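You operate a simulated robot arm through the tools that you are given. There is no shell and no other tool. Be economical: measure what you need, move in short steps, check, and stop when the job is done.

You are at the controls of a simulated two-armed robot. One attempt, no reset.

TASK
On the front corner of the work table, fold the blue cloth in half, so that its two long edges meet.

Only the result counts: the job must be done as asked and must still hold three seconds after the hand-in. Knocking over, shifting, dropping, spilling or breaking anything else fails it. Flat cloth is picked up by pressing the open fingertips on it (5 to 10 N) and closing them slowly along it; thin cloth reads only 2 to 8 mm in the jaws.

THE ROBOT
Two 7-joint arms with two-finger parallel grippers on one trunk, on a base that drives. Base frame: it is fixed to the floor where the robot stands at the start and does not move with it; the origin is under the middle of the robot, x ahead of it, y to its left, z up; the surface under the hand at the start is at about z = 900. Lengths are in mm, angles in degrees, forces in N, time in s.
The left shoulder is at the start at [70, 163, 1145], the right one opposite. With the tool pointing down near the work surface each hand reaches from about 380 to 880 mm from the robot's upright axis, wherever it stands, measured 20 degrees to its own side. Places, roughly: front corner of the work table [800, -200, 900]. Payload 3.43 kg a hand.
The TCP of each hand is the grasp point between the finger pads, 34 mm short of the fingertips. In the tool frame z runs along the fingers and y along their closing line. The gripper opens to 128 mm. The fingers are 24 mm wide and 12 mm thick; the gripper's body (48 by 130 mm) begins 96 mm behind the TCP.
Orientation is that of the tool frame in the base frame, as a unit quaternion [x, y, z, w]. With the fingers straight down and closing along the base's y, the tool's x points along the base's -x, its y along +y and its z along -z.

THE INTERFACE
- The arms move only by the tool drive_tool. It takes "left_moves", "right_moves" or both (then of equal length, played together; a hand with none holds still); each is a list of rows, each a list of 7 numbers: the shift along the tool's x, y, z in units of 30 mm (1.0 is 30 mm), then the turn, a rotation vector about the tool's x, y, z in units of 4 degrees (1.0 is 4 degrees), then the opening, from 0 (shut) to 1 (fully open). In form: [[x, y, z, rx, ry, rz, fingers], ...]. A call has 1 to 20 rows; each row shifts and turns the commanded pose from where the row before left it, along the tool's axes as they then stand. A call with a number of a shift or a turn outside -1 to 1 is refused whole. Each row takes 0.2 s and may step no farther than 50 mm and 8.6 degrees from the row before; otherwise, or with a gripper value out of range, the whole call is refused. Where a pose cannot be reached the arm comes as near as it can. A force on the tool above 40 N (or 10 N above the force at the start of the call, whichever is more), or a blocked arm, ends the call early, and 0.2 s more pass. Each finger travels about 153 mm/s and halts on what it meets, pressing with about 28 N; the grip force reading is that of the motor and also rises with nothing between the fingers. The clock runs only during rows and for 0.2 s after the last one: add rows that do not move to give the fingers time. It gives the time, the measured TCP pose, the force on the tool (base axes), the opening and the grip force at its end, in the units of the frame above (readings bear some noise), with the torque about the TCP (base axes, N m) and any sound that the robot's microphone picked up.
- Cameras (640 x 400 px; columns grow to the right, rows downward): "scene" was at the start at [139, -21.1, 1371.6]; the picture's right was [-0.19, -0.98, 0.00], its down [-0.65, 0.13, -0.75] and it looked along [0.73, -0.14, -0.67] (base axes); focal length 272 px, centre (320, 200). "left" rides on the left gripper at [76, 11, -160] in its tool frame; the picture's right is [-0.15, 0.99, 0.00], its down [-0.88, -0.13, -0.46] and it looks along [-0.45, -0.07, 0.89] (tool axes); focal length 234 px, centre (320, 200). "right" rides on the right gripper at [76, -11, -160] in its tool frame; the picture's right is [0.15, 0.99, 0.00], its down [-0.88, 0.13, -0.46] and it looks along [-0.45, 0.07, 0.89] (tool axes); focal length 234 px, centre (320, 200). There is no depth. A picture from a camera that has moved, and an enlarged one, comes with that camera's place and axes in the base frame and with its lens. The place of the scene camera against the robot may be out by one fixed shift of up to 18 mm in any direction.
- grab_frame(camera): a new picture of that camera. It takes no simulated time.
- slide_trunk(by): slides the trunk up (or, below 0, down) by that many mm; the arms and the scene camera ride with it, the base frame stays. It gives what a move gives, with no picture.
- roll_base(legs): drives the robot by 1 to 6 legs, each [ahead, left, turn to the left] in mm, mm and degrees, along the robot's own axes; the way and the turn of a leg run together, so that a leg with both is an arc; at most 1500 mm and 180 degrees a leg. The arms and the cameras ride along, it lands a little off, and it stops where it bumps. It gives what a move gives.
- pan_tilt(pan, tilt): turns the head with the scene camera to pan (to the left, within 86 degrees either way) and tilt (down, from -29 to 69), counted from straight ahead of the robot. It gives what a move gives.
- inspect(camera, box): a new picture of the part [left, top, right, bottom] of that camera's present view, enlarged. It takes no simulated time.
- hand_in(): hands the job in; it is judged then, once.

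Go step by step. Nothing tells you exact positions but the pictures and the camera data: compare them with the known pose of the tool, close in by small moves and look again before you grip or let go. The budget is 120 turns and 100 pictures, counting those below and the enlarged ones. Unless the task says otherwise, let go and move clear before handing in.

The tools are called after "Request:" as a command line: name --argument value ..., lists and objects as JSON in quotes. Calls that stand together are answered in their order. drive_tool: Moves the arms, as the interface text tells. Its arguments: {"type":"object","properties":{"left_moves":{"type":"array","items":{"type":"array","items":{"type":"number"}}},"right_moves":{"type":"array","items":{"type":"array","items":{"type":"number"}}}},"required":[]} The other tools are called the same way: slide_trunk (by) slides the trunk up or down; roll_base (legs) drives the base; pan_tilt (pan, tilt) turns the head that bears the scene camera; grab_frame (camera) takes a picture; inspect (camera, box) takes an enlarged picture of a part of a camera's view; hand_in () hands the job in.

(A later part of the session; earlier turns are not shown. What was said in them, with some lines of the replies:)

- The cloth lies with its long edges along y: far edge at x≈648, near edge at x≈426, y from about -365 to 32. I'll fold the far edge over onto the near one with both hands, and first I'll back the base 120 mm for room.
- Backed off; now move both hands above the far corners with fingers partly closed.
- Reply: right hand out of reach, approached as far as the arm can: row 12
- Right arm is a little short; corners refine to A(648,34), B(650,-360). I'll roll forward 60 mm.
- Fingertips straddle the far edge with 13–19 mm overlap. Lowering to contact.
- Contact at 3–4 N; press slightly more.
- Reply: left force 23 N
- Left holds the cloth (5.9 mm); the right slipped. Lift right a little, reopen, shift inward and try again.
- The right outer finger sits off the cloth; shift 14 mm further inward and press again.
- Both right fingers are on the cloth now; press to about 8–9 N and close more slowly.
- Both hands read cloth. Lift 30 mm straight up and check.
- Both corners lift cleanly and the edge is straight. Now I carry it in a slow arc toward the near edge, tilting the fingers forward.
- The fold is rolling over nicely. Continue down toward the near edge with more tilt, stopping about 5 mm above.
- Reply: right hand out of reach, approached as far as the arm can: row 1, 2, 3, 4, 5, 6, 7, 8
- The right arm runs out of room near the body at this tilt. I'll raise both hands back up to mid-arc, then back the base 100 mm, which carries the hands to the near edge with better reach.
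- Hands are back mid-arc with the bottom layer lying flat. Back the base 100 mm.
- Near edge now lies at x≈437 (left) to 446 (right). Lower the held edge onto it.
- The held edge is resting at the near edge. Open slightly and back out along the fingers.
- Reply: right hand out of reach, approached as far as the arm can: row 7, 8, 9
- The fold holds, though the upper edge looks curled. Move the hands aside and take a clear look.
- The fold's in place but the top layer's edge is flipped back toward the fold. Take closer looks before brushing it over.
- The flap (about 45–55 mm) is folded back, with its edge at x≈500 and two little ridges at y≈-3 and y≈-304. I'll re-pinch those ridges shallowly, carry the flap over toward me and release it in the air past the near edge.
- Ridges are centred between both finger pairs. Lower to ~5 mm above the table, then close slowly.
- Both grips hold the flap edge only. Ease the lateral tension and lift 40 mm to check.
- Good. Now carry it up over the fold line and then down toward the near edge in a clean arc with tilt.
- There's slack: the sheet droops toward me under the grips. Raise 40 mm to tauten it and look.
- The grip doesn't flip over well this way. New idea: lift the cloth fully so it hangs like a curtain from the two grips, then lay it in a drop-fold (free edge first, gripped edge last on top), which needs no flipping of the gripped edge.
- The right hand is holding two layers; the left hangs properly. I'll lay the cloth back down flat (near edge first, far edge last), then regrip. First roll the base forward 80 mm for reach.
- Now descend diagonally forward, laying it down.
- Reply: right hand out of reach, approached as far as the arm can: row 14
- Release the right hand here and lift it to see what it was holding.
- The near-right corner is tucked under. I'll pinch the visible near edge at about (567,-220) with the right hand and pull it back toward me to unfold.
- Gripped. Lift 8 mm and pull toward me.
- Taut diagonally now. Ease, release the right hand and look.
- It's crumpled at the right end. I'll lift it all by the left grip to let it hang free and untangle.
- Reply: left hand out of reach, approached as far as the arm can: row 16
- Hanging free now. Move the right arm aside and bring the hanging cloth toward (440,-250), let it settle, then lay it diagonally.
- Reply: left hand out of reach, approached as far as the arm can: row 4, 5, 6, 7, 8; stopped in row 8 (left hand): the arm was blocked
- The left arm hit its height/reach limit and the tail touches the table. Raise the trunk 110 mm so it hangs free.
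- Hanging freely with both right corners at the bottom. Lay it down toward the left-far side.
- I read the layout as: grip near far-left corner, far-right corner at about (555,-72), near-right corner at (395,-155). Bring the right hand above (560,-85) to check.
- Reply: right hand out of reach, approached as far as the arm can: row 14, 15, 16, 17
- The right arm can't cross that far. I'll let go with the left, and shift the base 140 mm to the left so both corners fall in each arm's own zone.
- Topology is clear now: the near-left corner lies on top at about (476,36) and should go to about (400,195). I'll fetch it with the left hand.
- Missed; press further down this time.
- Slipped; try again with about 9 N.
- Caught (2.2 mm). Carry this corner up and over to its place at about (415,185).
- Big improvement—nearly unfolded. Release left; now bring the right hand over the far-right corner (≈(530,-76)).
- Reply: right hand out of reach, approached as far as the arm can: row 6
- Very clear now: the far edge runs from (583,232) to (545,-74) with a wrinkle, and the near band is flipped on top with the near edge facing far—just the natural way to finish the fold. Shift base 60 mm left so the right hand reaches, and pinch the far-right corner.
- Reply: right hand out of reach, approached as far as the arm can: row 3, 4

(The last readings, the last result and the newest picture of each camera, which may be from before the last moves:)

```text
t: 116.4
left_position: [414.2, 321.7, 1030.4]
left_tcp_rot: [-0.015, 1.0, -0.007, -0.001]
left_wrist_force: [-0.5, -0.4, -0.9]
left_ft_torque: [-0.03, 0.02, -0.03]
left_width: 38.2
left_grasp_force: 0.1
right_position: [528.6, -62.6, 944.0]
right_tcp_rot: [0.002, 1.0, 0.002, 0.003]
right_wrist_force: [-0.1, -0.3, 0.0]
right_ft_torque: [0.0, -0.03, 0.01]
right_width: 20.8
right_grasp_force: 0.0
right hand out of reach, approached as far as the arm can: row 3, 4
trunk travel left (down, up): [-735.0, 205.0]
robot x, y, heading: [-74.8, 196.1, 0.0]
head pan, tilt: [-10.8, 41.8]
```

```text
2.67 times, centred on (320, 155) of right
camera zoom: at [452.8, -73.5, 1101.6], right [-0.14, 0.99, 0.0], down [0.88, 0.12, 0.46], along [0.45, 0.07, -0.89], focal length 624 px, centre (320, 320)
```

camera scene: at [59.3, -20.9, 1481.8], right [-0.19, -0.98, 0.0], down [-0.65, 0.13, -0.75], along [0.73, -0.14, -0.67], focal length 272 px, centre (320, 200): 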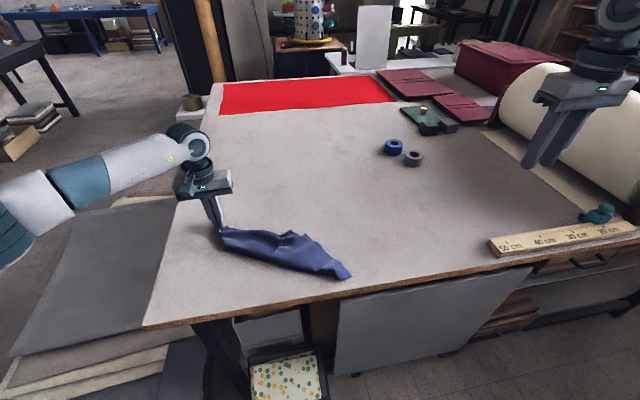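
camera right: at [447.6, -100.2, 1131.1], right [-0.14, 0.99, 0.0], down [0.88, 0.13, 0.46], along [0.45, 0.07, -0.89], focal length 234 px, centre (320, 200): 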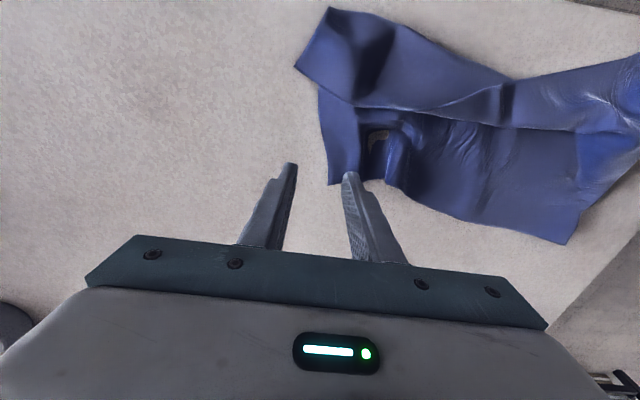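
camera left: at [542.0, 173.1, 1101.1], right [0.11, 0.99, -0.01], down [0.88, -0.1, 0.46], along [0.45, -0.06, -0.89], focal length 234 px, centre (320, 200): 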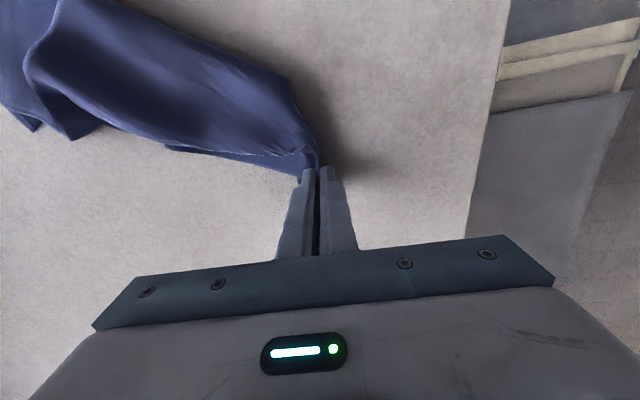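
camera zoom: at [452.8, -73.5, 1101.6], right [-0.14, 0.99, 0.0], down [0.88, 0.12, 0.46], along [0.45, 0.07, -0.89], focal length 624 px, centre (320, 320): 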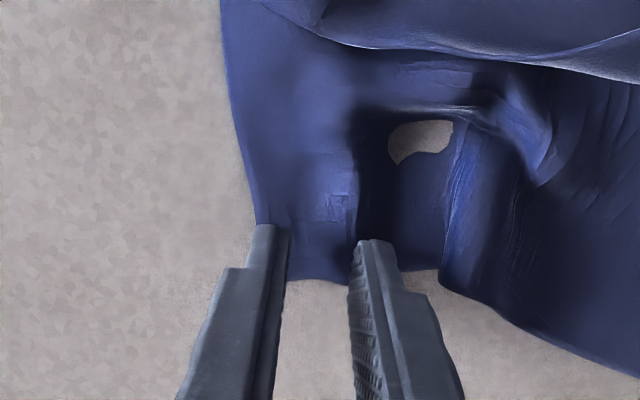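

Right arm is short at low height with the trunk raised. Raise the hands, lower the trunk back by 110 mm, then return.

Request:
drive_tool --left_moves '[[0, 0, -0.8, 0, 0, 0, 0.3], [0, 0, -0.8, 0, 0, 0, 0.3], [0, 0, -0.8, 0, 0, 0, 0.3], [0, 0, -0.8, 0, 0, 0, 0.3], [0, 0, 0, 0, 0, 0, 0.3]]' --right_moves '[[0, 0, -1, 0, 0, 0, 0.16], [0, 0, -1, 0, 0, 0, 0.16], [0, 0, -1, 0, 0, 0, 0.16], [0, 0, -1, 0, 0, 0, 0.16], [0, 0, -0.5, 0, 0, 0, 0.16]]'

Request:
slide_trunk --by -110

```text
t: 117.6
left_position: [413.0, 323.4, 1127.9]
left_tcp_rot: [-0.016, 1.0, -0.006, 0.0]
left_wrist_force: [1.0, 0.0, -0.4]
left_ft_torque: [-0.01, 0.01, -0.02]
left_width: 38.2
left_grasp_force: 0.1
right_position: [527.5, -62.8, 1076.9]
right_tcp_rot: [0.002, 1.0, 0.002, 0.002]
right_wrist_force: [0.0, 0.3, 0.5]
right_ft_torque: [0.01, 0.0, -0.01]
right_width: 20.6
right_grasp_force: 0.1
trunk travel left (down, up): [-735.0, 205.0]
robot x, y, heading: [-81.4, 199.2, -0.2]
head pan, tilt: [-10.8, 41.8]
```

```text
t: 119.0
left_position: [413.0, 324.9, 1018.2]
left_tcp_rot: [-0.016, 1.0, -0.007, 0.0]
left_wrist_force: [-0.4, 0.4, -0.8]
left_ft_torque: [-0.01, 0.0, 0.01]
left_width: 38.3
left_grasp_force: 0.0
right_position: [528.0, -62.4, 967.1]
right_tcp_rot: [0.002, 1.0, 0.002, 0.001]
right_wrist_force: [-0.7, -0.4, 0.2]
right_ft_torque: [-0.02, 0.04, 0.02]
right_width: 20.4
right_grasp_force: 0.1
trunk travel left (down, up): [-625.0, 315.0]
robot x, y, heading: [-77.3, 197.0, -0.1]
head pan, tilt: [-10.8, 41.8]
```

Request:
drive_tool --right_moves '[[-0.2, -0.03, 0.5, 0, 0, 0, 0.16], [0, 0, 0.4, 0, 0, 0, 0.16], [0, 0, 0.15, 0, 0, 0, 0.16], [0, 0, 0.05, 0, 0, 0, 0.16], [0, 0, 0, 0, 0, 0, 0.16]]'

```text
t: 120.2
left_position: [411.6, 325.0, 1018.1]
left_tcp_rot: [-0.016, 1.0, -0.006, 0.001]
left_wrist_force: [-0.6, 1.1, -0.8]
left_ft_torque: [0.02, 0.03, 0.0]
left_width: 38.6
left_grasp_force: 0.1
right_position: [533.9, -63.1, 936.4]
right_tcp_rot: [0.002, 1.0, 0.002, 0.002]
right_wrist_force: [-0.2, 0.3, 9.1]
right_ft_torque: [-0.01, 0.05, 0.0]
right_width: 20.3
right_grasp_force: 0.0
trunk travel left (down, up): [-625.0, 315.0]
robot x, y, heading: [-77.8, 194.2, -0.3]
head pan, tilt: [-10.8, 41.8]
```

Request:
drive_tool --right_moves '[[0, 0, 0, 0, 0, 0, 0.145], [0, 0, 0, 0, 0, 0, 0.13], [0, 0, 0, 0, 0, 0, 0.115], [0, 0, 0, 0, 0, 0, 0.1], [0, 0, 0, 0, 0, 0, 0.085], [0, 0, 0, 0, 0, 0, 0.07], [0, 0, 0, 0, 0, 0, 0.055], [0, 0, 0, 0, 0, 0, 0.04], [0, 0, 0, 0, 0, 0, 0.025], [0, 0, 0, 0, 0, 0, 0.01], [0, 0, 0, 0, 0, 0, 0], [0, 0, 0, 0, 0, 0, 0], [0, 0, -0.3, 0, 0, 0, 0], [0, 0, 0, 0, 0, 0, 0]]'

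```text
t: 123.2
left_position: [412.1, 323.7, 1017.0]
left_tcp_rot: [-0.015, 1.0, -0.007, 0.001]
left_wrist_force: [-0.1, -0.5, -0.4]
left_ft_torque: [-0.03, 0.0, -0.02]
left_width: 38.2
left_grasp_force: 0.1
right_position: [533.9, -64.6, 941.8]
right_tcp_rot: [0.002, 1.0, 0.001, 0.0]
right_wrist_force: [0.8, 1.0, -0.4]
right_ft_torque: [-0.03, 0.0, 0.02]
right_width: 0.0
right_grasp_force: 28.1
trunk travel left (down, up): [-625.0, 315.0]
robot x, y, heading: [-79.2, 194.6, -0.2]
head pan, tilt: [-10.8, 41.8]
```

Pinch missed; instead press (~8 N) on this corner and drag it sideways to straighten the edge.

Request:
drive_tool --right_moves '[[0.1, 0.1, 0, 0, 0, 0, 0.1], [0, 0, 0.18, 0, 0, 0, 0.1], [0, 0, 0.05, 0, 0, 0, 0.1], [-0.05, -0.3, 0, 0, 0, 0, 0.1], [-0.05, -0.3, 0, 0, 0, 0, 0.1], [-0.05, -0.3, 0, 0, 0, 0, 0.1], [-0.05, -0.3, 0, 0, 0, 0, 0.1], [-0.05, -0.3, 0, 0, 0, 0, 0.1], [-0.05, -0.3, 0, 0, 0, 0, 0.1], [-0.05, -0.3, 0, 0, 0, 0, 0.1], [-0.05, -0.3, 0, 0, 0, 0, 0.1], [-0.05, -0.3, 0, 0, 0, 0, 0.1]]'

Request:
grab_frame --camera "right"

```text
t: 125.8
left_position: [412.6, 323.4, 1016.7]
left_tcp_rot: [-0.016, 1.0, -0.004, 0.0]
left_wrist_force: [0.1, 0.2, -0.6]
left_ft_torque: [0.0, 0.03, -0.03]
left_width: 38.5
left_grasp_force: 0.1
right_position: [545.3, -141.5, 935.9]
right_tcp_rot: [0.003, 1.0, 0.002, 0.002]
right_wrist_force: [-0.4, 0.3, 0.1]
right_ft_torque: [0.0, 0.03, 0.0]
right_width: 13.0
right_grasp_force: 0.1
trunk travel left (down, up): [-625.0, 315.0]
robot x, y, heading: [-78.4, 197.3, -0.2]
head pan, tilt: [-10.8, 41.8]
```

```text
16 pictures are left
camera right: at [470.0, -153.6, 1094.8], right [-0.14, 0.99, 0.0], down [0.88, 0.12, 0.46], along [0.45, 0.07, -0.89], focal length 234 px, centre (320, 200)
```

right: 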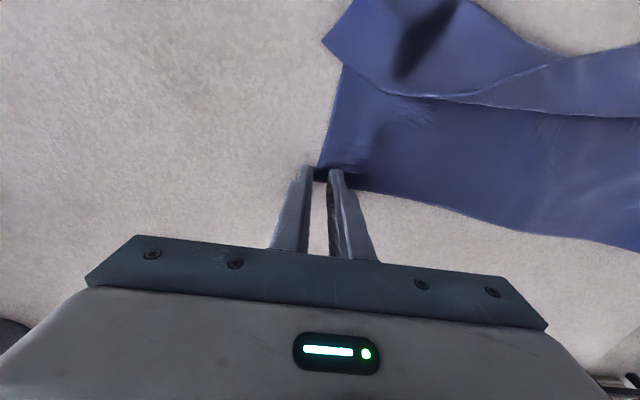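

Excellent—press-drag flattened the far edge perfectly. Now look at the left side of the cloth.

Request:
drive_tool --right_moves '[[0, -0.2, -0.8, 0, 0, 0, 0.1], [0, -0.8, -0.8, 0, 0, 0, 0.3], [0, -0.8, 0, 0, 0, 0, 0.3], [0, 0, 0, 0, 0, 0, 0.3]]'

Request:
inspect --camera "scene" --box '[250, 170, 474, 310]'

```text
t: 126.8
left_position: [412.9, 324.5, 1016.5]
left_tcp_rot: [-0.016, 1.0, -0.006, 0.001]
left_wrist_force: [0.1, 0.1, 0.6]
left_ft_torque: [0.0, 0.04, -0.01]
left_width: 38.2
left_grasp_force: 0.0
right_position: [543.6, -195.6, 983.6]
right_tcp_rot: [0.002, 1.0, 0.001, 0.002]
right_wrist_force: [0.2, 0.4, 0.7]
right_ft_torque: [-0.01, -0.04, -0.01]
right_width: 38.6
right_grasp_force: 0.2
trunk travel left (down, up): [-625.0, 315.0]
robot x, y, heading: [-81.3, 198.6, -0.1]
head pan, tilt: [-10.8, 41.8]
```

```text
2.86 times, centred on (362, 240) of scene
camera zoom: at [59.9, 177.2, 1371.6], right [-0.19, -0.98, 0.0], down [-0.65, 0.13, -0.75], along [0.73, -0.14, -0.67], focal length 776 px, centre (200, 86)
```

zoom: 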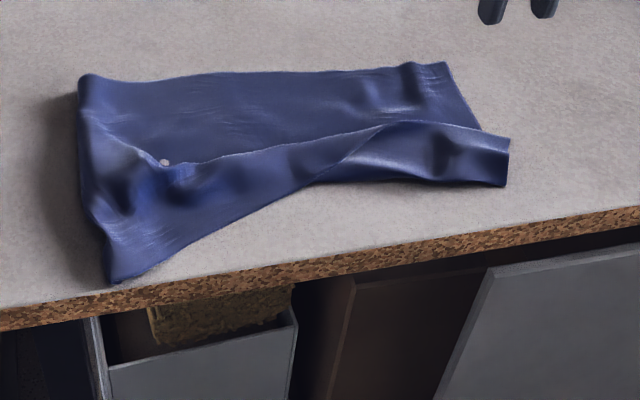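

The near-left corner is flat and only the right band is flipped. I'll now grip both far corners, lift as a curtain and do the drop-fold. Re-centre the base 60 mm to the right and bring both hands over the far corners.

Request:
roll_base --legs '[[0, -60, 0]]'

```text
t: 127.8
left_position: [412.6, 266.3, 1016.3]
left_tcp_rot: [-0.016, 1.0, -0.006, 0.0]
left_wrist_force: [-0.6, -0.3, 0.4]
left_ft_torque: [0.01, 0.0, -0.02]
left_width: 38.2
left_grasp_force: 0.0
right_position: [543.1, -254.1, 983.6]
right_tcp_rot: [0.003, 1.0, 0.002, 0.001]
right_wrist_force: [-0.1, 0.1, -0.2]
right_ft_torque: [0.02, 0.04, 0.0]
right_width: 38.0
right_grasp_force: 0.0
trunk travel left (down, up): [-625.0, 315.0]
robot x, y, heading: [-77.9, 135.5, -0.1]
head pan, tilt: [-10.8, 41.8]
```

Request:
drive_tool --left_moves '[[-0.688, -0.465, 0.2125, 0, 0, 0, 0.3], [-0.688, -0.465, 0.2125, 0, 0, 0, 0.3], [-0.688, -0.465, 0.2125, 0, 0, 0, 0.3], [-0.688, -0.465, 0.2125, 0, 0, 0, 0.3], [-0.688, -0.465, 0.2125, 0, 0, 0, 0.3], [-0.688, -0.465, 0.2125, 0, 0, 0, 0.3], [-0.688, -0.465, 0.2125, 0, 0, 0, 0.3], [-0.688, -0.465, 0.2125, 0, 0, 0, 0.3], [0, 0, 0, 0, 0, 0, 0.3]]' --right_moves '[[0.046, 0.567, 0.075, 0, 0, 0, 0.3], [0.046, 0.567, 0.075, 0, 0, 0, 0.3], [0.046, 0.567, 0.075, 0, 0, 0, 0.3], [0.046, 0.567, 0.075, 0, 0, 0, 0.3], [0.046, 0.567, 0.075, 0, 0, 0, 0.3], [0.046, 0.567, 0.075, 0, 0, 0, 0.3], [0.046, 0.567, 0.075, 0, 0, 0, 0.3], [0.046, 0.567, 0.075, 0, 0, 0, 0.3], [0, 0, 0, 0, 0, 0, 0.3]]'

Request:
grab_frame --camera "left"

Request:
grab_frame --camera "right"

```text
t: 129.8
left_position: [580.8, 156.8, 967.4]
left_tcp_rot: [-0.015, 1.0, -0.005, 0.001]
left_wrist_force: [-0.5, 0.9, 0.2]
left_ft_torque: [-0.05, -0.03, -0.01]
left_width: 38.3
left_grasp_force: 0.0
right_position: [531.7, -118.6, 966.4]
right_tcp_rot: [0.002, 1.0, 0.0, 0.002]
right_wrist_force: [0.3, 0.5, -0.8]
right_ft_torque: [-0.05, 0.03, -0.01]
right_width: 38.4
right_grasp_force: 0.0
trunk travel left (down, up): [-625.0, 315.0]
robot x, y, heading: [-80.4, 142.4, -0.2]
head pan, tilt: [-10.8, 41.8]
```

```text
14 pictures are left
camera left: at [504.6, 167.4, 1128.4], right [0.12, 0.99, -0.01], down [0.88, -0.1, 0.46], along [0.45, -0.06, -0.89], focal length 234 px, centre (320, 200)
```

left: 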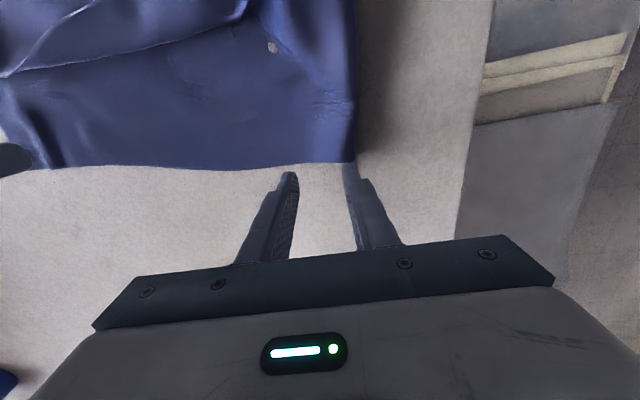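

```text
13 pictures are left
camera right: at [455.6, -129.1, 1125.7], right [-0.14, 0.99, 0.0], down [0.88, 0.13, 0.46], along [0.45, 0.07, -0.89], focal length 234 px, centre (320, 200)
```

right: 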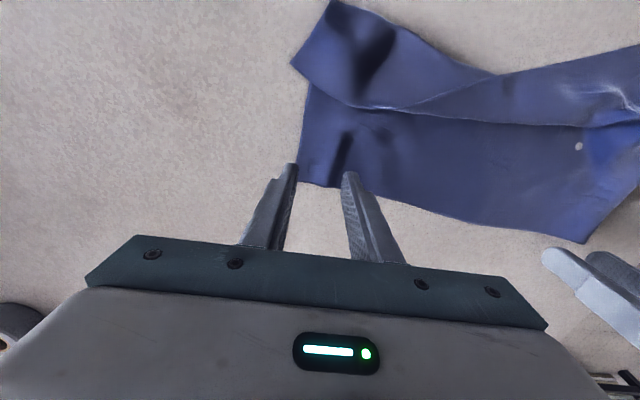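

Request:
drive_tool --left_moves '[[0.26, 0, 0.4, 0, 0, 0, 0.3], [0, 0, 0.4, 0, 0, 0, 0.3], [0, 0, 0.2, 0, 0, 0, 0.3], [0, 0, 0.07, 0, 0, 0, 0.3], [0, 0, 0, 0, 0, 0, 0.3]]' --right_moves '[[-0.37, 0.43, 0.4, 0, 0, 0, 0.3], [0, 0, 0.4, 0, 0, 0, 0.3], [0, 0, 0.2, 0, 0, 0, 0.3], [0, 0, 0.05, 0, 0, 0, 0.3], [0, 0, 0, 0, 0, 0, 0.3]]'

```text
t: 131.0
left_position: [572.3, 156.4, 936.2]
left_tcp_rot: [-0.016, 1.0, -0.006, 0.002]
left_wrist_force: [1.4, 0.2, 11.0]
left_ft_torque: [0.26, 0.0, -0.04]
left_width: 38.5
left_grasp_force: 0.1
right_position: [542.8, -104.2, 935.6]
right_tcp_rot: [0.002, 1.0, 0.002, 0.003]
right_wrist_force: [0.7, 0.6, 1.9]
right_ft_torque: [-0.02, -0.01, 0.02]
right_width: 38.5
right_grasp_force: 0.1
trunk travel left (down, up): [-625.0, 315.0]
robot x, y, heading: [-86.0, 137.1, -0.5]
head pan, tilt: [-10.8, 41.8]
```

Request:
drive_tool --left_moves '[[0, 0, 0, 0, 0, 0, 0.3], [0, 0, 0, 0, 0, 0, 0.28], [0, 0, 0, 0, 0, 0, 0.26], [0, 0, 0, 0, 0, 0, 0.24], [0, 0, 0, 0, 0, 0, 0.22], [0, 0, 0, 0, 0, 0, 0.2], [0, 0, 0, 0, 0, 0, 0.18], [0, 0, 0, 0, 0, 0, 0.16], [0, 0, 0, 0, 0, 0, 0.14], [0, 0, 0, 0, 0, 0, 0.12], [0, 0, 0, 0, 0, 0, 0.1], [0, 0, 0, 0, 0, 0, 0.08], [0, 0, 0, 0, 0, 0, 0.06], [0, 0, 0, 0, 0, 0, 0.04], [0, 0, 0, 0, 0, 0, 0.02], [0, 0, 0, 0, 0, 0, 0], [0, 0, 0, 0, 0, 0, 0]]' --right_moves '[[0, 0, 0.06, 0, 0, 0, 0.3], [0, 0, 0, 0, 0, 0, 0.28], [0, 0, 0, 0, 0, 0, 0.26], [0, 0, 0, 0, 0, 0, 0.24], [0, 0, 0, 0, 0, 0, 0.22], [0, 0, 0, 0, 0, 0, 0.2], [0, 0, 0, 0, 0, 0, 0.18], [0, 0, 0, 0, 0, 0, 0.16], [0, 0, 0, 0, 0, 0, 0.14], [0, 0, 0, 0, 0, 0, 0.12], [0, 0, 0, 0, 0, 0, 0.1], [0, 0, 0, 0, 0, 0, 0.08], [0, 0, 0, 0, 0, 0, 0.06], [0, 0, 0, 0, 0, 0, 0.04], [0, 0, 0, 0, 0, 0, 0.02], [0, 0, 0, 0, 0, 0, 0], [0, 0, 0, 0, 0, 0, 0]]'

```text
t: 134.6
left_position: [572.2, 157.0, 937.3]
left_tcp_rot: [-0.016, 1.0, -0.006, 0.002]
left_wrist_force: [0.9, 1.2, 4.3]
left_ft_torque: [0.06, 0.01, -0.05]
left_width: 0.0
left_grasp_force: 28.4
right_position: [541.4, -104.1, 935.9]
right_tcp_rot: [0.003, 1.0, 0.001, 0.004]
right_wrist_force: [0.1, -2.5, 23.4]
right_ft_torque: [-0.13, 0.11, -0.03]
right_width: 2.2
right_grasp_force: 28.4
trunk travel left (down, up): [-625.0, 315.0]
robot x, y, heading: [-81.4, 141.9, 0.1]
head pan, tilt: [-10.8, 41.8]
```

Right holds; left slipped. Retry the left a bit further in, pressing more.

Request:
drive_tool --left_moves '[[0, 0, -0.5, 0, 0, 0, 0], [0.15, -0.4, 0, 0, 0, 0, 0.2], [0, 0, 0, 0, 0, 0, 0.34], [0, 0, 0, 0, 0, 0, 0.34], [0, 0, 0.4, 0, 0, 0, 0.34], [0, 0, 0.17, 0, 0, 0, 0.34], [0, 0, 0, 0, 0, 0, 0.34]]'

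Request:
inspect --camera "left" --box '[200, 80, 440, 230]'

```text
t: 136.2
left_position: [567.3, 145.8, 936.1]
left_tcp_rot: [-0.016, 1.0, -0.007, 0.003]
left_wrist_force: [-0.4, 0.7, 15.4]
left_ft_torque: [0.43, 0.03, -0.03]
left_width: 44.2
left_grasp_force: 0.9
right_position: [541.6, -103.7, 936.3]
right_tcp_rot: [0.003, 1.0, 0.001, 0.004]
right_wrist_force: [3.8, -0.8, 19.1]
right_ft_torque: [-0.07, 0.0, 0.0]
right_width: 2.4
right_grasp_force: 27.7
trunk travel left (down, up): [-625.0, 315.0]
robot x, y, heading: [-80.6, 138.9, -0.3]
head pan, tilt: [-10.8, 41.8]
```

```text
2.67 times, centred on (320, 155) of left
camera zoom: at [490.6, 155.9, 1097.6], right [0.12, 0.99, -0.01], down [0.88, -0.1, 0.46], along [0.46, -0.06, -0.89], focal length 624 px, centre (320, 320)
```

zoom: 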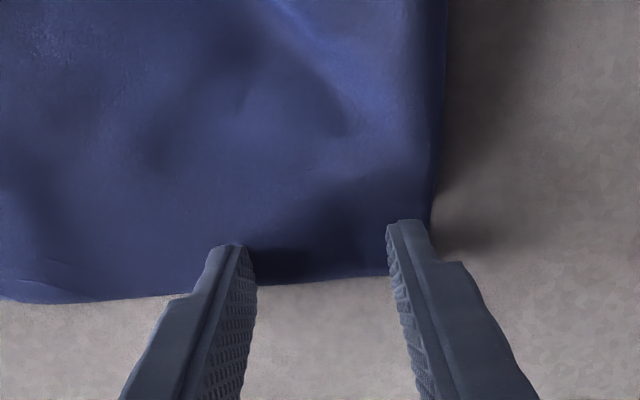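

The load is all on one left finger; roll the left tool about 1.2° to even it, then check.

Request:
drive_tool --left_moves '[[0, 0, 0, -0.3, 0, 0, 0.34], [0, 0, 0, 0, 0, 0, 0.34]]'

```text
t: 136.8
left_position: [567.5, 145.3, 935.1]
left_tcp_rot: [-0.015, 1.0, 0.004, 0.003]
left_wrist_force: [-0.1, -0.7, 22.0]
left_ft_torque: [0.38, 0.08, 0.04]
left_width: 43.5
left_grasp_force: 0.1
right_position: [540.5, -105.0, 935.5]
right_tcp_rot: [0.002, 1.0, 0.002, 0.004]
right_wrist_force: [3.2, 1.1, 14.2]
right_ft_torque: [0.0, -0.09, -0.01]
right_width: 2.4
right_grasp_force: 28.4
trunk travel left (down, up): [-625.0, 315.0]
robot x, y, heading: [-80.0, 136.0, -0.3]
head pan, tilt: [-10.8, 41.8]
```

Request:
drive_tool --left_moves '[[0, 0, -0.03, -0.2, 0, 0, 0.34], [0, 0, 0, 0, 0, 0, 0.32], [0, 0, 0, 0, 0, 0, 0.3], [0, 0, 0, 0, 0, 0, 0.28], [0, 0, 0, 0, 0, 0, 0.26], [0, 0, 0, 0, 0, 0, 0.24], [0, 0, 0, 0, 0, 0, 0.22], [0, 0, 0, 0, 0, 0, 0.2], [0, 0, 0, 0, 0, 0, 0.18], [0, 0, 0, 0, 0, 0, 0.16], [0, 0, 0, 0, 0, 0, 0.14], [0, 0, 0, 0, 0, 0, 0.12], [0, 0, 0, 0, 0, 0, 0.1], [0, 0, 0, 0, 0, 0, 0.08], [0, 0, 0, 0, 0, 0, 0.06], [0, 0, 0, 0, 0, 0, 0.04], [0, 0, 0, 0, 0, 0, 0.02], [0, 0, 0, 0, 0, 0, 0], [0, 0, 0, 0, 0, 0, 0]]'

```text
t: 140.8
left_position: [566.5, 144.5, 936.5]
left_tcp_rot: [-0.015, 1.0, 0.012, 0.001]
left_wrist_force: [-2.0, -2.2, 19.8]
left_ft_torque: [-0.02, 0.15, 0.02]
left_width: 3.5
left_grasp_force: 28.2
right_position: [540.8, -104.5, 935.7]
right_tcp_rot: [0.003, 1.0, 0.002, 0.004]
right_wrist_force: [0.8, 4.0, 11.9]
right_ft_torque: [0.08, 0.02, -0.03]
right_width: 2.5
right_grasp_force: 28.1
trunk travel left (down, up): [-625.0, 315.0]
robot x, y, heading: [-77.6, 141.8, -0.2]
head pan, tilt: [-10.8, 41.8]
```

Both hold. Lift as a curtain, spreading the hands a little to take up slack.

Request:
drive_tool --left_moves '[[0, 0, -0.6, 0, 0, 0, 0], [0, 0.06, -0.6, 0, 0, 0, 0], [0, 0.06, -0.6, 0, 0, 0, 0], [0, 0.06, -0.6, 0, 0, 0, 0], [0, 0.06, -0.6, 0, 0, 0, 0], [0, 0.06, -0.6, 0, 0, 0, 0], [0, 0.06, -0.6, 0, 0, 0, 0], [0, 0.06, -0.6, 0, 0, 0, 0], [0, 0.06, -0.6, 0, 0, 0, 0], [0, 0.06, -0.6, 0, 0, 0, 0], [0, 0.06, -0.6, 0, 0, 0, 0], [0, 0.06, -0.6, 0, 0, 0, 0], [0, 0.06, -0.6, 0, 0, 0, 0], [0, 0.06, -0.6, 0, 0, 0, 0], [0, 0, 0, 0, 0, 0, 0], [0, 0, 0, 0, 0, 0, 0]]' --right_moves '[[-0.06, 0, -0.6, 0, 0, 0, 0], [-0.06, -0.06, -0.6, 0, 0, 0, 0], [-0.06, -0.06, -0.6, 0, 0, 0, 0], [-0.06, -0.06, -0.6, 0, 0, 0, 0], [-0.06, -0.06, -0.6, 0, 0, 0, 0], [-0.06, -0.06, -0.6, 0, 0, 0, 0], [-0.06, -0.06, -0.6, 0, 0, 0, 0], [-0.06, -0.06, -0.6, 0, 0, 0, 0], [-0.06, -0.06, -0.6, 0, 0, 0, 0], [-0.06, -0.06, -0.6, 0, 0, 0, 0], [-0.06, -0.06, -0.6, 0, 0, 0, 0], [-0.06, -0.06, -0.6, 0, 0, 0, 0], [-0.06, -0.06, -0.6, 0, 0, 0, 0], [-0.06, -0.06, -0.6, 0, 0, 0, 0], [0, 0, 0, 0, 0, 0, 0], [0, 0, 0, 0, 0, 0, 0]]'

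Request:
grab_frame --camera "scene"

```text
t: 142.8
left_position: [568.2, 149.6, 1093.4]
left_tcp_rot: [-0.011, 1.0, 0.005, 0.002]
left_wrist_force: [-0.2, -22.2, 0.2]
left_ft_torque: [-0.79, -0.04, 0.16]
left_width: 3.2
left_grasp_force: 28.1
right_position: [559.2, -112.7, 1094.0]
right_tcp_rot: [0.0, 1.0, 0.007, 0.004]
right_wrist_force: [0.3, 22.6, 0.3]
right_ft_torque: [0.82, 0.0, -0.13]
right_width: 2.4
right_grasp_force: 27.8
trunk travel left (down, up): [-625.0, 315.0]
robot x, y, heading: [-77.0, 139.8, -0.1]
head pan, tilt: [-10.8, 41.8]
stopped in row 10 (left hand): the force on the tool passed its limit at 41 N (the readings are from after the stop); the commanded pose is now the measured one
```

```text
11 pictures are left
camera scene: at [59.4, 118.0, 1371.6], right [-0.19, -0.98, 0.0], down [-0.65, 0.13, -0.75], along [0.73, -0.14, -0.67], focal length 272 px, centre (320, 200)
```

scene: 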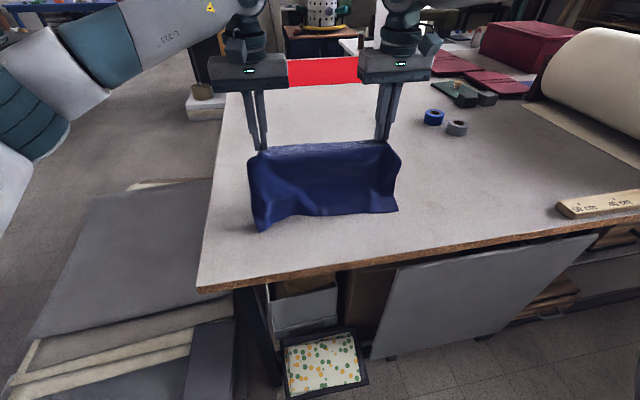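

Perfect curtain. Ease the tension, lift it free, move over x=590, touch the free edge down, then move back toward me while lowering to lay the bottom half.

Request:
drive_tool --left_moves '[[-0.146, -0.026, -0.5, 0, 0, 0, 0], [-0.146, -0.026, -0.5, 0, 0, 0, 0], [-0.146, -0.026, -0.5, 0, 0, 0, 0], [-0.146, -0.026, -0.5, 0, 0, 0, 0], [-0.146, -0.026, -0.5, 0, 0, 0, 0], [0, 0, 0, 0, 0, 0, 0], [0, 0, 0, 0, 0, 0, 0], [0, 0, 0, 0, 0, 0, 0], [0, 0, 0, 0, 0, 0, 0], [0, 0, 0.67, 0, 0, 0, 0], [0, 0, 0, 0, 0, 0, 0], [0, 0, 0, 0, 0, 0, 0], [0.458, 0, 0.458, 0, 0, 0, 0], [0.458, 0, 0.458, 0, 0, 0, 0], [0.458, 0, 0.458, 0, 0, 0, 0], [0.458, 0, 0.458, 0, 0, 0, 0], [0.458, 0, 0.458, 0, 0, 0, 0], [0.458, 0, 0.458, 0, 0, 0, 0], [0.458, 0, 0.458, 0, 0, 0, 0], [0.458, 0, 0.458, 0, 0, 0, 0]]' --right_moves '[[-0.206, 0.026, -0.5, 0, 0, 0, 0], [-0.206, 0.026, -0.5, 0, 0, 0, 0], [-0.206, 0.026, -0.5, 0, 0, 0, 0], [-0.206, 0.026, -0.5, 0, 0, 0, 0], [-0.206, 0.026, -0.5, 0, 0, 0, 0], [0, 0, 0, 0, 0, 0, 0], [0, 0, 0, 0, 0, 0, 0], [0, 0, 0, 0, 0, 0, 0], [0, 0, 0, 0, 0, 0, 0], [0, 0, 0.67, 0, 0, 0, 0], [0, 0, 0, 0, 0, 0, 0], [0, 0, 0, 0, 0, 0, 0], [0.458, 0, 0.458, 0, 0, 0, 0], [0.458, 0, 0.458, 0, 0, 0, 0], [0.458, 0, 0.458, 0, 0, 0, 0], [0.458, 0, 0.458, 0, 0, 0, 0], [0.458, 0, 0.458, 0, 0, 0, 0], [0.458, 0, 0.458, 0, 0, 0, 0], [0.458, 0, 0.458, 0, 0, 0, 0], [0.458, 0, 0.458, 0, 0, 0, 0]]'

Request:
grab_frame --camera "left"

Request:
grab_frame --camera "right"

```text
t: 147.0
left_position: [481.2, 146.2, 1040.6]
left_tcp_rot: [-0.014, 1.0, 0.008, 0.001]
left_wrist_force: [0.5, -12.6, 0.6]
left_ft_torque: [-0.42, 0.0, 0.09]
left_width: 3.0
left_grasp_force: 27.9
right_position: [481.5, -112.5, 1037.3]
right_tcp_rot: [0.002, 1.0, 0.005, 0.004]
right_wrist_force: [-0.3, 12.2, 0.2]
right_ft_torque: [0.44, -0.01, -0.06]
right_width: 2.5
right_grasp_force: 28.6
trunk travel left (down, up): [-625.0, 315.0]
robot x, y, heading: [-82.1, 137.6, -0.0]
head pan, tilt: [-10.8, 41.8]
```

```text
10 pictures are left
camera left: at [404.9, 152.1, 1201.2], right [0.12, 0.99, 0.02], down [0.88, -0.11, 0.46], along [0.46, -0.04, -0.89], focal length 234 px, centre (320, 200)
```

left: 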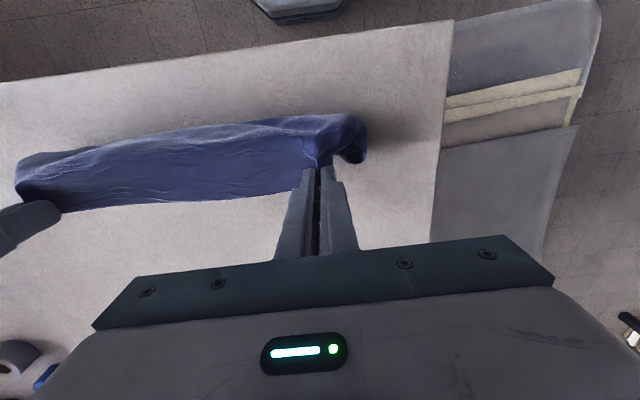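

```text
9 pictures are left
camera right: at [405.2, -124.8, 1196.2], right [-0.14, 0.99, 0.01], down [0.88, 0.12, 0.46], along [0.46, 0.07, -0.89], focal length 234 px, centre (320, 200)
```

right: 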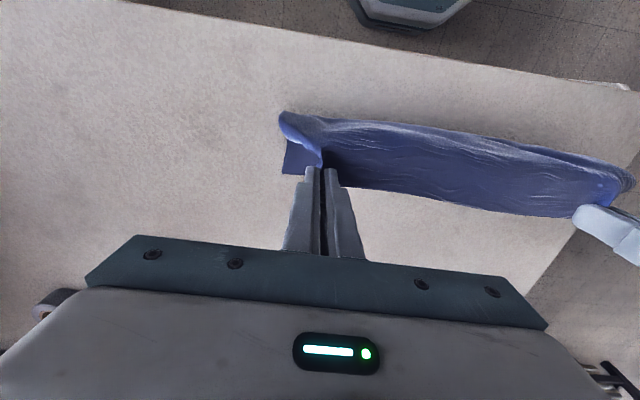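

The free edge lies at x≈520. Lower the gripped edge onto it now.

Request:
drive_tool --left_moves '[[-0.142, -0.02, 0.42, 0, 0, 0, 0], [-0.142, -0.02, 0.42, 0, 0, 0, 0], [-0.142, -0.02, 0.42, 0, 0, 0, 0], [-0.142, -0.02, 0.42, 0, 0, 0, 0], [-0.142, 0, 0.42, 0, 0, 0, 0], [-0.142, 0, 0.42, 0, 0, 0, 0], [-0.142, 0, 0.42, 0, 0, 0, 0], [-0.142, 0, 0.38, 0, 0, 0, 0], [0, 0, 0, 0, 0, 0, 0], [0, 0, 0, 0, 0, 0, 0]]' --right_moves '[[-0.142, 0.02, 0.405, 0, 0, 0, 0], [-0.142, 0.02, 0.405, 0, 0, 0, 0], [-0.142, 0.02, 0.405, 0, 0, 0, 0], [-0.142, 0.02, 0.405, 0, 0, 0, 0], [-0.142, 0, 0.405, 0, 0, 0, 0], [-0.142, 0, 0.405, 0, 0, 0, 0], [-0.142, 0, 0.405, 0, 0, 0, 0], [-0.142, 0, 0.37, 0, 0, 0, 0], [0, 0, 0, 0, 0, 0, 0], [0, 0, 0, 0, 0, 0, 0]]'

Request:
inspect --camera "scene" --box '[240, 130, 464, 270]'

Request:
grab_frame --camera "right"

```text
t: 149.2
left_position: [518.0, 147.7, 939.3]
left_tcp_rot: [-0.013, 1.0, 0.008, 0.0]
left_wrist_force: [-0.6, -7.1, 0.8]
left_ft_torque: [-0.22, 0.06, 0.06]
left_width: 3.1
left_grasp_force: 28.2
right_position: [515.9, -107.9, 942.0]
right_tcp_rot: [0.002, 1.0, 0.004, 0.004]
right_wrist_force: [-0.1, 6.7, -0.2]
right_ft_torque: [0.26, 0.0, -0.04]
right_width: 2.5
right_grasp_force: 28.2
trunk travel left (down, up): [-625.0, 315.0]
robot x, y, heading: [-80.4, 138.7, -0.2]
head pan, tilt: [-10.8, 41.8]
```

```text
2.86 times, centred on (352, 200) of scene
camera zoom: at [60.1, 118.0, 1371.5], right [-0.19, -0.98, 0.0], down [-0.65, 0.13, -0.75], along [0.73, -0.14, -0.67], focal length 776 px, centre (229, 200)
```

zoom: 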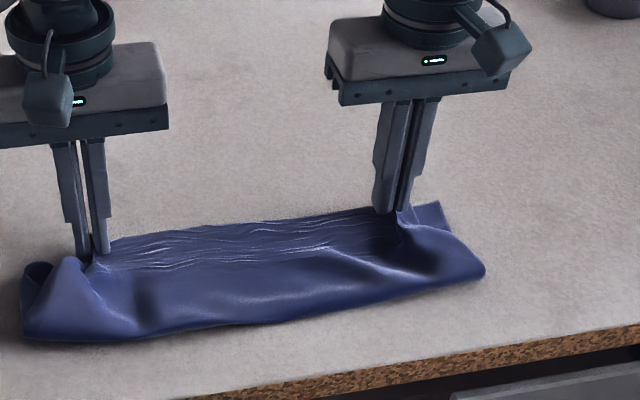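

```text
7 pictures are left
camera right: at [440.5, -120.6, 1100.3], right [-0.14, 0.99, 0.01], down [0.88, 0.12, 0.46], along [0.46, 0.07, -0.89], focal length 234 px, centre (320, 200)
```

right: 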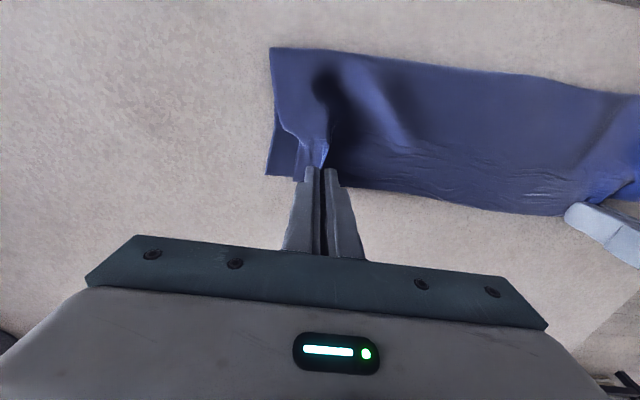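

E and N edges match at the right (both x≈525). Release both hands and lift straight up, then look.

Request:
drive_tool --left_moves '[[0, 0, 0.07, 0, 0, 0, 0], [0, 0, 0, 0, 0, 0, 0.12], [0, 0, 0, 0, 0, 0, 0.25], [0, 0, -0.4, 0, 0, 0, 0.25], [0, 0, -0.8, 0, 0, 0, 0.25], [0, 0.5, -0.8, 0, 0, 0, 0.25], [0, 0.8, -0.5, 0, 0, 0, 0.25], [0, 0.8, 0, 0, 0, 0, 0.25], [0, 0, 0, 0, 0, 0, 0.25]]' --right_moves '[[0, 0, 0.12, 0, 0, 0, 0], [0, 0, 0, 0, 0, 0, 0.12], [0, 0, 0, 0, 0, 0, 0.25], [0, 0, -0.4, 0, 0, 0, 0.25], [0, 0, -0.8, 0, 0, 0, 0.25], [0, -0.5, -0.8, 0, 0, 0, 0.25], [0, -0.8, -0.5, 0, 0, 0, 0.25], [0, -0.8, 0, 0, 0, 0, 0.25], [0, 0, 0, 0, 0, 0, 0.25]]'

Request:
inspect --camera "scene" --box '[240, 150, 432, 270]'

Request:
grab_frame --camera "left"

```text
t: 151.2
left_position: [512.4, 207.3, 1013.8]
left_tcp_rot: [-0.013, 1.0, 0.008, 0.001]
left_wrist_force: [0.8, 0.4, 0.6]
left_ft_torque: [0.06, -0.03, 0.01]
left_width: 32.5
left_grasp_force: 0.0
right_position: [516.5, -173.8, 1012.6]
right_tcp_rot: [0.001, 1.0, 0.004, 0.003]
right_wrist_force: [-0.4, -0.1, 0.0]
right_ft_torque: [0.03, -0.03, 0.01]
right_width: 32.0
right_grasp_force: 0.1
trunk travel left (down, up): [-625.0, 315.0]
robot x, y, heading: [-79.5, 137.9, -0.6]
head pan, tilt: [-10.8, 41.8]
```

```text
3.33 times, centred on (336, 210) of scene
camera zoom: at [60.0, 117.8, 1371.5], right [-0.19, -0.98, 0.0], down [-0.65, 0.13, -0.75], along [0.73, -0.14, -0.67], focal length 905 px, centre (267, 167)
```

zoom: 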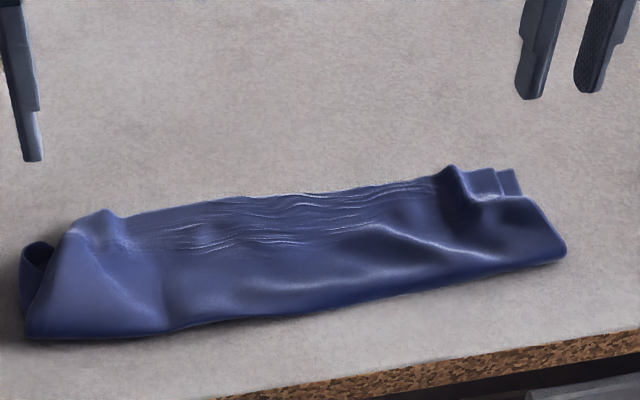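

```text
5 pictures are left
camera left: at [437.0, 214.4, 1175.2], right [0.12, 0.99, 0.02], down [0.88, -0.11, 0.46], along [0.45, -0.04, -0.89], focal length 234 px, centre (320, 200)
```

left: 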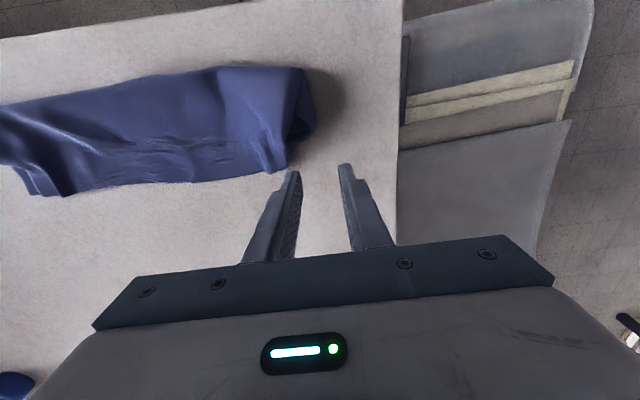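

Nearly there; zoom in on the left end.

Request:
inspect --camera "left" --box '[200, 50, 360, 150]'

```text
4.00 times, centred on (280, 100) of left
camera zoom: at [437.0, 214.4, 1175.2], right [0.12, 0.99, 0.02], down [0.88, -0.11, 0.46], along [0.45, -0.04, -0.89], focal length 937 px, centre (480, 600)
```

zoom: 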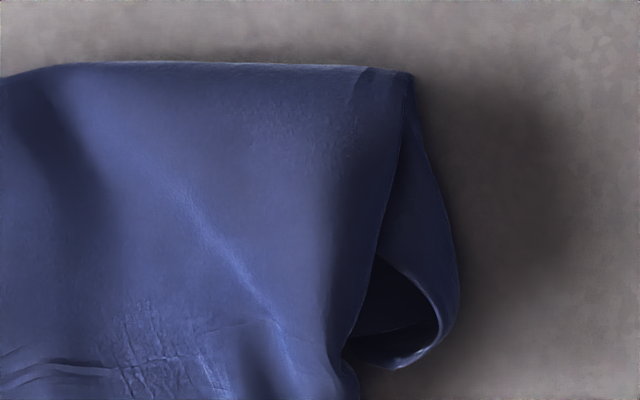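

The lower layer's corner at the left end is curled back inside. I'll press closed fingertips on the protruding curl and drag it toward the far side to unroll it.

Request:
drive_tool --left_moves '[[0.42, -0.11, 0.5, 0, 0, 0, 0], [0.42, -0.11, 0.5, 0, 0, 0, 0], [0.42, -0.11, 0.5, 0, 0, 0, 0], [0, 0, 0.5, 0, 0, 0, 0], [0, 0, 0.3, 0, 0, 0, 0], [0, 0, 0.1, 0, 0, 0, 0], [0, 0, 0, 0, 0, 0, 0]]'

```text
t: 152.8
left_position: [475.3, 198.2, 941.0]
left_tcp_rot: [-0.013, 1.0, 0.008, 0.001]
left_wrist_force: [-0.6, 0.2, 1.2]
left_ft_torque: [0.01, 0.0, -0.02]
left_width: 0.0
left_grasp_force: 28.4
right_position: [515.2, -172.9, 1011.4]
right_tcp_rot: [0.001, 1.0, 0.004, 0.003]
right_wrist_force: [0.5, -0.4, 0.4]
right_ft_torque: [-0.01, 0.02, 0.0]
right_width: 32.0
right_grasp_force: 0.1
trunk travel left (down, up): [-625.0, 315.0]
robot x, y, heading: [-77.7, 137.3, -0.3]
head pan, tilt: [-10.8, 41.8]
```

Request:
drive_tool --left_moves '[[0, 0, 0.12, 0, 0, 0, 0], [-0.25, 0, 0, 0, 0, 0, 0], [-0.25, 0, 0, 0, 0, 0, 0], [-0.25, 0, 0, 0, 0, 0, 0], [-0.25, 0, 0, 0, 0, 0, 0], [-0.25, 0, 0, 0, 0, 0, 0], [-0.25, 0, 0, 0, 0, 0, 0], [-0.25, 0, 0, 0, 0, 0, 0], [-0.25, 0, 0, 0, 0, 0, 0], [0, 0, 0, 0, 0, 0, 0]]'

Request:
inspect --camera "left" --box '[120, 40, 440, 240]'

```text
t: 155.0
left_position: [536.9, 200.5, 936.2]
left_tcp_rot: [-0.013, 1.0, 0.008, 0.001]
left_wrist_force: [-0.5, -0.3, 1.6]
left_ft_torque: [-0.05, 0.03, -0.02]
left_width: 0.0
left_grasp_force: 28.2
right_position: [515.7, -172.0, 1011.0]
right_tcp_rot: [0.0, 1.0, 0.004, 0.004]
right_wrist_force: [0.6, 0.1, 0.0]
right_ft_torque: [-0.02, 0.0, -0.01]
right_width: 31.8
right_grasp_force: 0.1
trunk travel left (down, up): [-625.0, 315.0]
robot x, y, heading: [-78.4, 140.6, -0.1]
head pan, tilt: [-10.8, 41.8]
```

```text
2.00 times, centred on (280, 140) of left
camera zoom: at [461.0, 206.4, 1099.2], right [0.12, 0.99, 0.02], down [0.88, -0.11, 0.46], along [0.45, -0.04, -0.89], focal length 468 px, centre (400, 320)
```

zoom: 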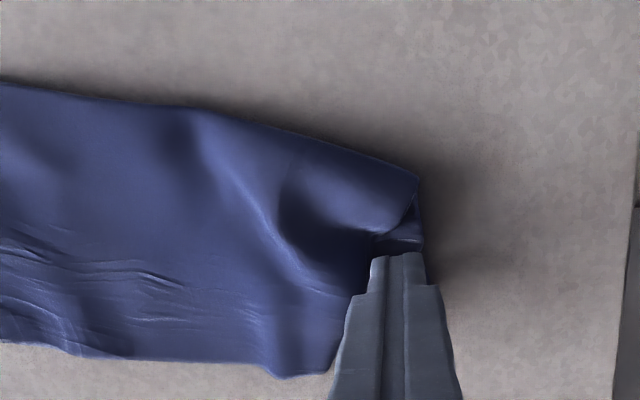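

The drag pulled the near-left corner of the fold inwards. Lift, press on that corner and draw it back toward me ~55 mm.

Request:
drive_tool --left_moves '[[0, 0, -0.8, 0, 0, 0, 0], [0.5, 0, 0, 0, 0, 0, 0], [0.5, 0, 0, 0, 0, 0, 0], [0, 0, 0.6, 0, 0, 0, 0], [0, 0, 0.24, 0, 0, 0, 0], [0, 0, 0, 0, 0, 0, 0]]'

```text
t: 156.4
left_position: [504.9, 199.6, 938.2]
left_tcp_rot: [-0.014, 1.0, 0.006, 0.003]
left_wrist_force: [1.9, 0.3, 14.6]
left_ft_torque: [-0.02, 0.12, 0.03]
left_width: 0.0
left_grasp_force: 28.0
right_position: [515.0, -173.8, 1012.4]
right_tcp_rot: [0.001, 1.0, 0.004, 0.004]
right_wrist_force: [-0.4, -0.1, 1.4]
right_ft_torque: [0.03, 0.01, 0.0]
right_width: 32.0
right_grasp_force: 0.1
trunk travel left (down, up): [-625.0, 315.0]
robot x, y, heading: [-79.0, 138.6, -0.0]
head pan, tilt: [-10.8, 41.8]
```

Request:
drive_tool --left_moves '[[0, 0, -0.02, 0, 0, 0, 0], [0.22, 0, 0, 0, 0, 0, 0], [0.22, 0, 0, 0, 0, 0, 0], [0.22, 0, 0, 0, 0, 0, 0], [0.22, 0, 0, 0, 0, 0, 0], [0.22, 0, 0, 0, 0, 0, 0], [0.22, 0, 0, 0, 0, 0, 0], [0.22, 0, 0, 0, 0, 0, 0], [0.22, 0, 0, 0, 0, 0, 0], [0, 0, -0.7, 0, 0, 0, 0], [0, 0.5, -1, 0, 0, 0, 0], [0, 0.5, -1, 0, 0, 0, 0], [0, 0, 0, 0, 0, 0, 0]]'

Request:
inspect --camera "left" --box '[80, 40, 400, 240]'

```text
t: 159.2
left_position: [453.8, 226.7, 1017.9]
left_tcp_rot: [-0.013, 1.0, 0.007, 0.001]
left_wrist_force: [0.4, -1.3, 0.1]
left_ft_torque: [-0.03, 0.01, 0.01]
left_width: 0.0
left_grasp_force: 28.6
right_position: [515.3, -173.5, 1011.2]
right_tcp_rot: [0.002, 1.0, 0.004, 0.003]
right_wrist_force: [0.6, 0.0, -1.1]
right_ft_torque: [0.0, 0.02, 0.02]
right_width: 32.2
right_grasp_force: 0.0
trunk travel left (down, up): [-625.0, 315.0]
robot x, y, heading: [-76.6, 141.4, -0.2]
head pan, tilt: [-10.8, 41.8]
```

```text
2.00 times, centred on (240, 140) of left
camera zoom: at [377.6, 232.8, 1179.9], right [0.12, 0.99, 0.02], down [0.88, -0.11, 0.46], along [0.45, -0.04, -0.89], focal length 468 px, centre (480, 320)
```

zoom: 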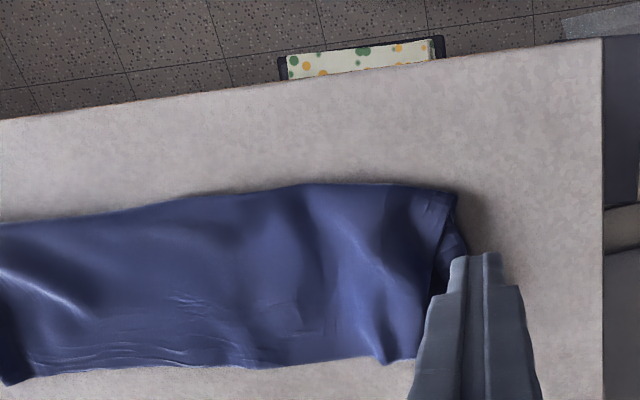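

Request:
drive_tool --left_moves '[[0, 0.9, -0.5, 0, 0, 0, 0], [0, 0.9, -0.5, 0, 0, 0, 0], [0, 0.9, 0, 0, 0, 0, 0], [0, 0.9, 0, 0, 0, 0, 0], [0, 0, 0, 0, 0, 0, 0]]'

Request:
inspect --camera "scene" --box '[240, 175, 368, 255]'

```text
t: 160.4
left_position: [450.9, 335.1, 1050.1]
left_tcp_rot: [-0.014, 1.0, 0.008, 0.001]
left_wrist_force: [-0.5, -0.2, 0.7]
left_ft_torque: [0.01, -0.03, 0.03]
left_width: 0.0
left_grasp_force: 27.9
right_position: [515.5, -173.4, 1011.8]
right_tcp_rot: [0.001, 1.0, 0.005, 0.003]
right_wrist_force: [-0.9, 0.9, -0.3]
right_ft_torque: [0.03, 0.02, 0.0]
right_width: 32.0
right_grasp_force: 0.1
trunk travel left (down, up): [-625.0, 315.0]
robot x, y, heading: [-78.6, 137.0, -0.3]
head pan, tilt: [-10.8, 41.8]
```

```text
5.00 times, centred on (304, 215) of scene
camera zoom: at [60.1, 117.0, 1371.5], right [-0.19, -0.98, 0.0], down [-0.65, 0.13, -0.75], along [0.73, -0.14, -0.67], focal length 1358 px, centre (400, 125)
```

zoom: 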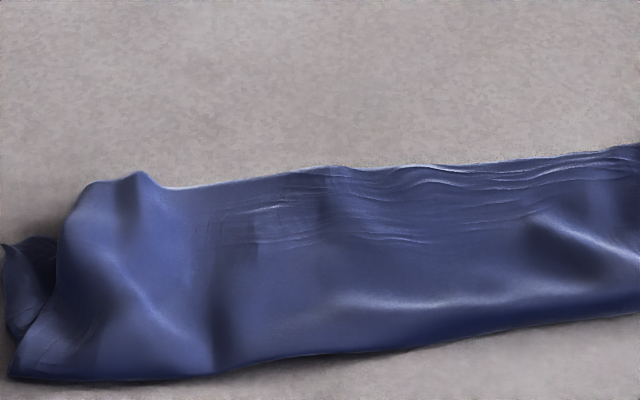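

Fold is good; both upper-edge ends are gathered a bit at the grip ridges. I'll press lightly on each end of the upper edge and spread it outward to align the corners.

Request:
drive_tool --left_moves '[[-0.271, -0.745, 0.405, 0, 0, 0, 0], [-0.271, -0.745, 0.405, 0, 0, 0, 0], [-0.271, -0.745, 0.405, 0, 0, 0, 0], [-0.271, -0.745, 0.405, 0, 0, 0, 0], [-0.271, -0.745, 0.405, 0, 0, 0, 0], [-0.271, -0.745, 0.405, 0, 0, 0, 0], [-0.271, -0.745, 0.405, 0, 0, 0, 0], [0, 0, 0.5, 0, 0, 0, 0], [0, 0, 0.28, 0, 0, 0, 0], [0, 0, 0, 0, 0, 0, 0]]' --right_moves '[[0.01, 0.205, 0.224, 0, 0, 0, 0], [0.01, 0.205, 0.224, 0, 0, 0, 0], [0.01, 0.205, 0.224, 0, 0, 0, 0], [0.01, 0.205, 0.224, 0, 0, 0, 0], [0.01, 0.205, 0.224, 0, 0, 0, 0], [0.01, 0.205, 0.224, 0, 0, 0, 0], [0.01, 0.205, 0.224, 0, 0, 0, 0], [0, 0, 0.5, 0, 0, 0, 0], [0, 0, 0.28, 0, 0, 0, 0], [0, 0, 0, 0, 0, 0, 0]]'

```text
t: 162.6
left_position: [509.2, 180.4, 937.9]
left_tcp_rot: [-0.013, 1.0, 0.008, 0.001]
left_wrist_force: [0.3, -0.2, 1.1]
left_ft_torque: [-0.04, 0.0, -0.01]
left_width: 0.0
left_grasp_force: 28.1
right_position: [514.7, -128.6, 941.7]
right_tcp_rot: [0.001, 1.0, 0.004, 0.002]
right_wrist_force: [-0.2, -1.1, -0.7]
right_ft_torque: [0.03, 0.02, -0.01]
right_width: 0.4
right_grasp_force: 27.7
trunk travel left (down, up): [-625.0, 315.0]
robot x, y, heading: [-78.3, 140.6, 0.0]
head pan, tilt: [-10.8, 41.8]
```

Request:
drive_tool --left_moves '[[0, 0, 0.05, 0, 0, 0, 0], [0, 0, 0, 0, 0, 0, 0], [0.0, 0.2, 0, 0, 0, 0, 0], [0.0, 0.2, 0, 0, 0, 0, 0], [0.0, 0.2, 0, 0, 0, 0, 0], [0.0, 0.15, 0, 0, 0, 0, 0], [0, 0, -0.6, 0, 0, 0, 0], [0, 0, -1, 0, 0, 0, 0], [0, 0.9, -1, 0, 0, 0, 0], [0, 0.9, -0.5, 0, 0, 0, 0], [0, 0.9, 0, 0, 0, 0, 0], [0, 0, 0, 0, 0, 0, 0]]' --right_moves '[[0, 0, 0.16, 0, 0, 0, 0], [0, 0, 0, 0, 0, 0, 0], [0, -0.16, 0, 0, 0, 0, 0], [0, -0.16, 0, 0, 0, 0, 0], [0, -0.16, 0, 0, 0, 0, 0], [0, -0.12, 0, 0, 0, 0, 0], [0, 0, -0.6, 0, 0, 0, 0], [0, 0, -1, 0, 0, 0, 0], [0, -0.9, -1, 0, 0, 0, 0], [0, -0.9, -0.5, 0, 0, 0, 0], [0, -0.9, 0, 0, 0, 0, 0], [0, 0, 0, 0, 0, 0, 0]]'

Request:
inspect --camera "scene" --box '[235, 150, 427, 270]'

```text
t: 165.2
left_position: [508.2, 283.9, 1033.0]
left_tcp_rot: [-0.013, 1.0, 0.008, 0.001]
left_wrist_force: [1.0, 1.1, -0.3]
left_ft_torque: [0.02, 0.01, -0.01]
left_width: 0.0
left_grasp_force: 28.2
right_position: [512.7, -229.2, 1029.5]
right_tcp_rot: [0.0, 1.0, 0.004, 0.002]
right_wrist_force: [0.8, -0.7, -0.1]
right_ft_torque: [-0.02, 0.0, 0.03]
right_width: 0.0
right_grasp_force: 27.3
trunk travel left (down, up): [-625.0, 315.0]
robot x, y, heading: [-78.9, 138.4, -0.2]
head pan, tilt: [-10.8, 41.8]
```

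```text
3.33 times, centred on (331, 210) of scene
camera zoom: at [59.9, 117.9, 1371.6], right [-0.19, -0.98, 0.0], down [-0.65, 0.13, -0.75], along [0.73, -0.14, -0.67], focal length 905 px, centre (283, 167)
```

zoom: 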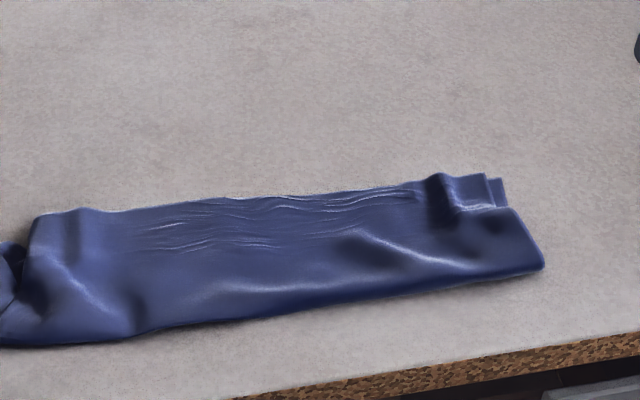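

The cloth lies folded in half with its long edges together along the far side; at the left end the lower layer still curls a little. Both hands are clear, so I'm handing in.

Request:
hand_in

```text
The job is handed in.
```

I folded the blue cloth in half so its two long edges meet, let go of it and handed the job in.

- **Fit:** at the right end the edges matched to within a few millimetres when I laid them. At the left end the lower layer was still slightly curled and sat about 15–30 mm off.
- **Position:** while I was untangling the cloth it moved from where it started. It now lies about 100 mm closer to the robot's start position and about 200 mm to its left, still on the table.
- **Surroundings:** in the pictures I saw nothing else knocked over or moved.
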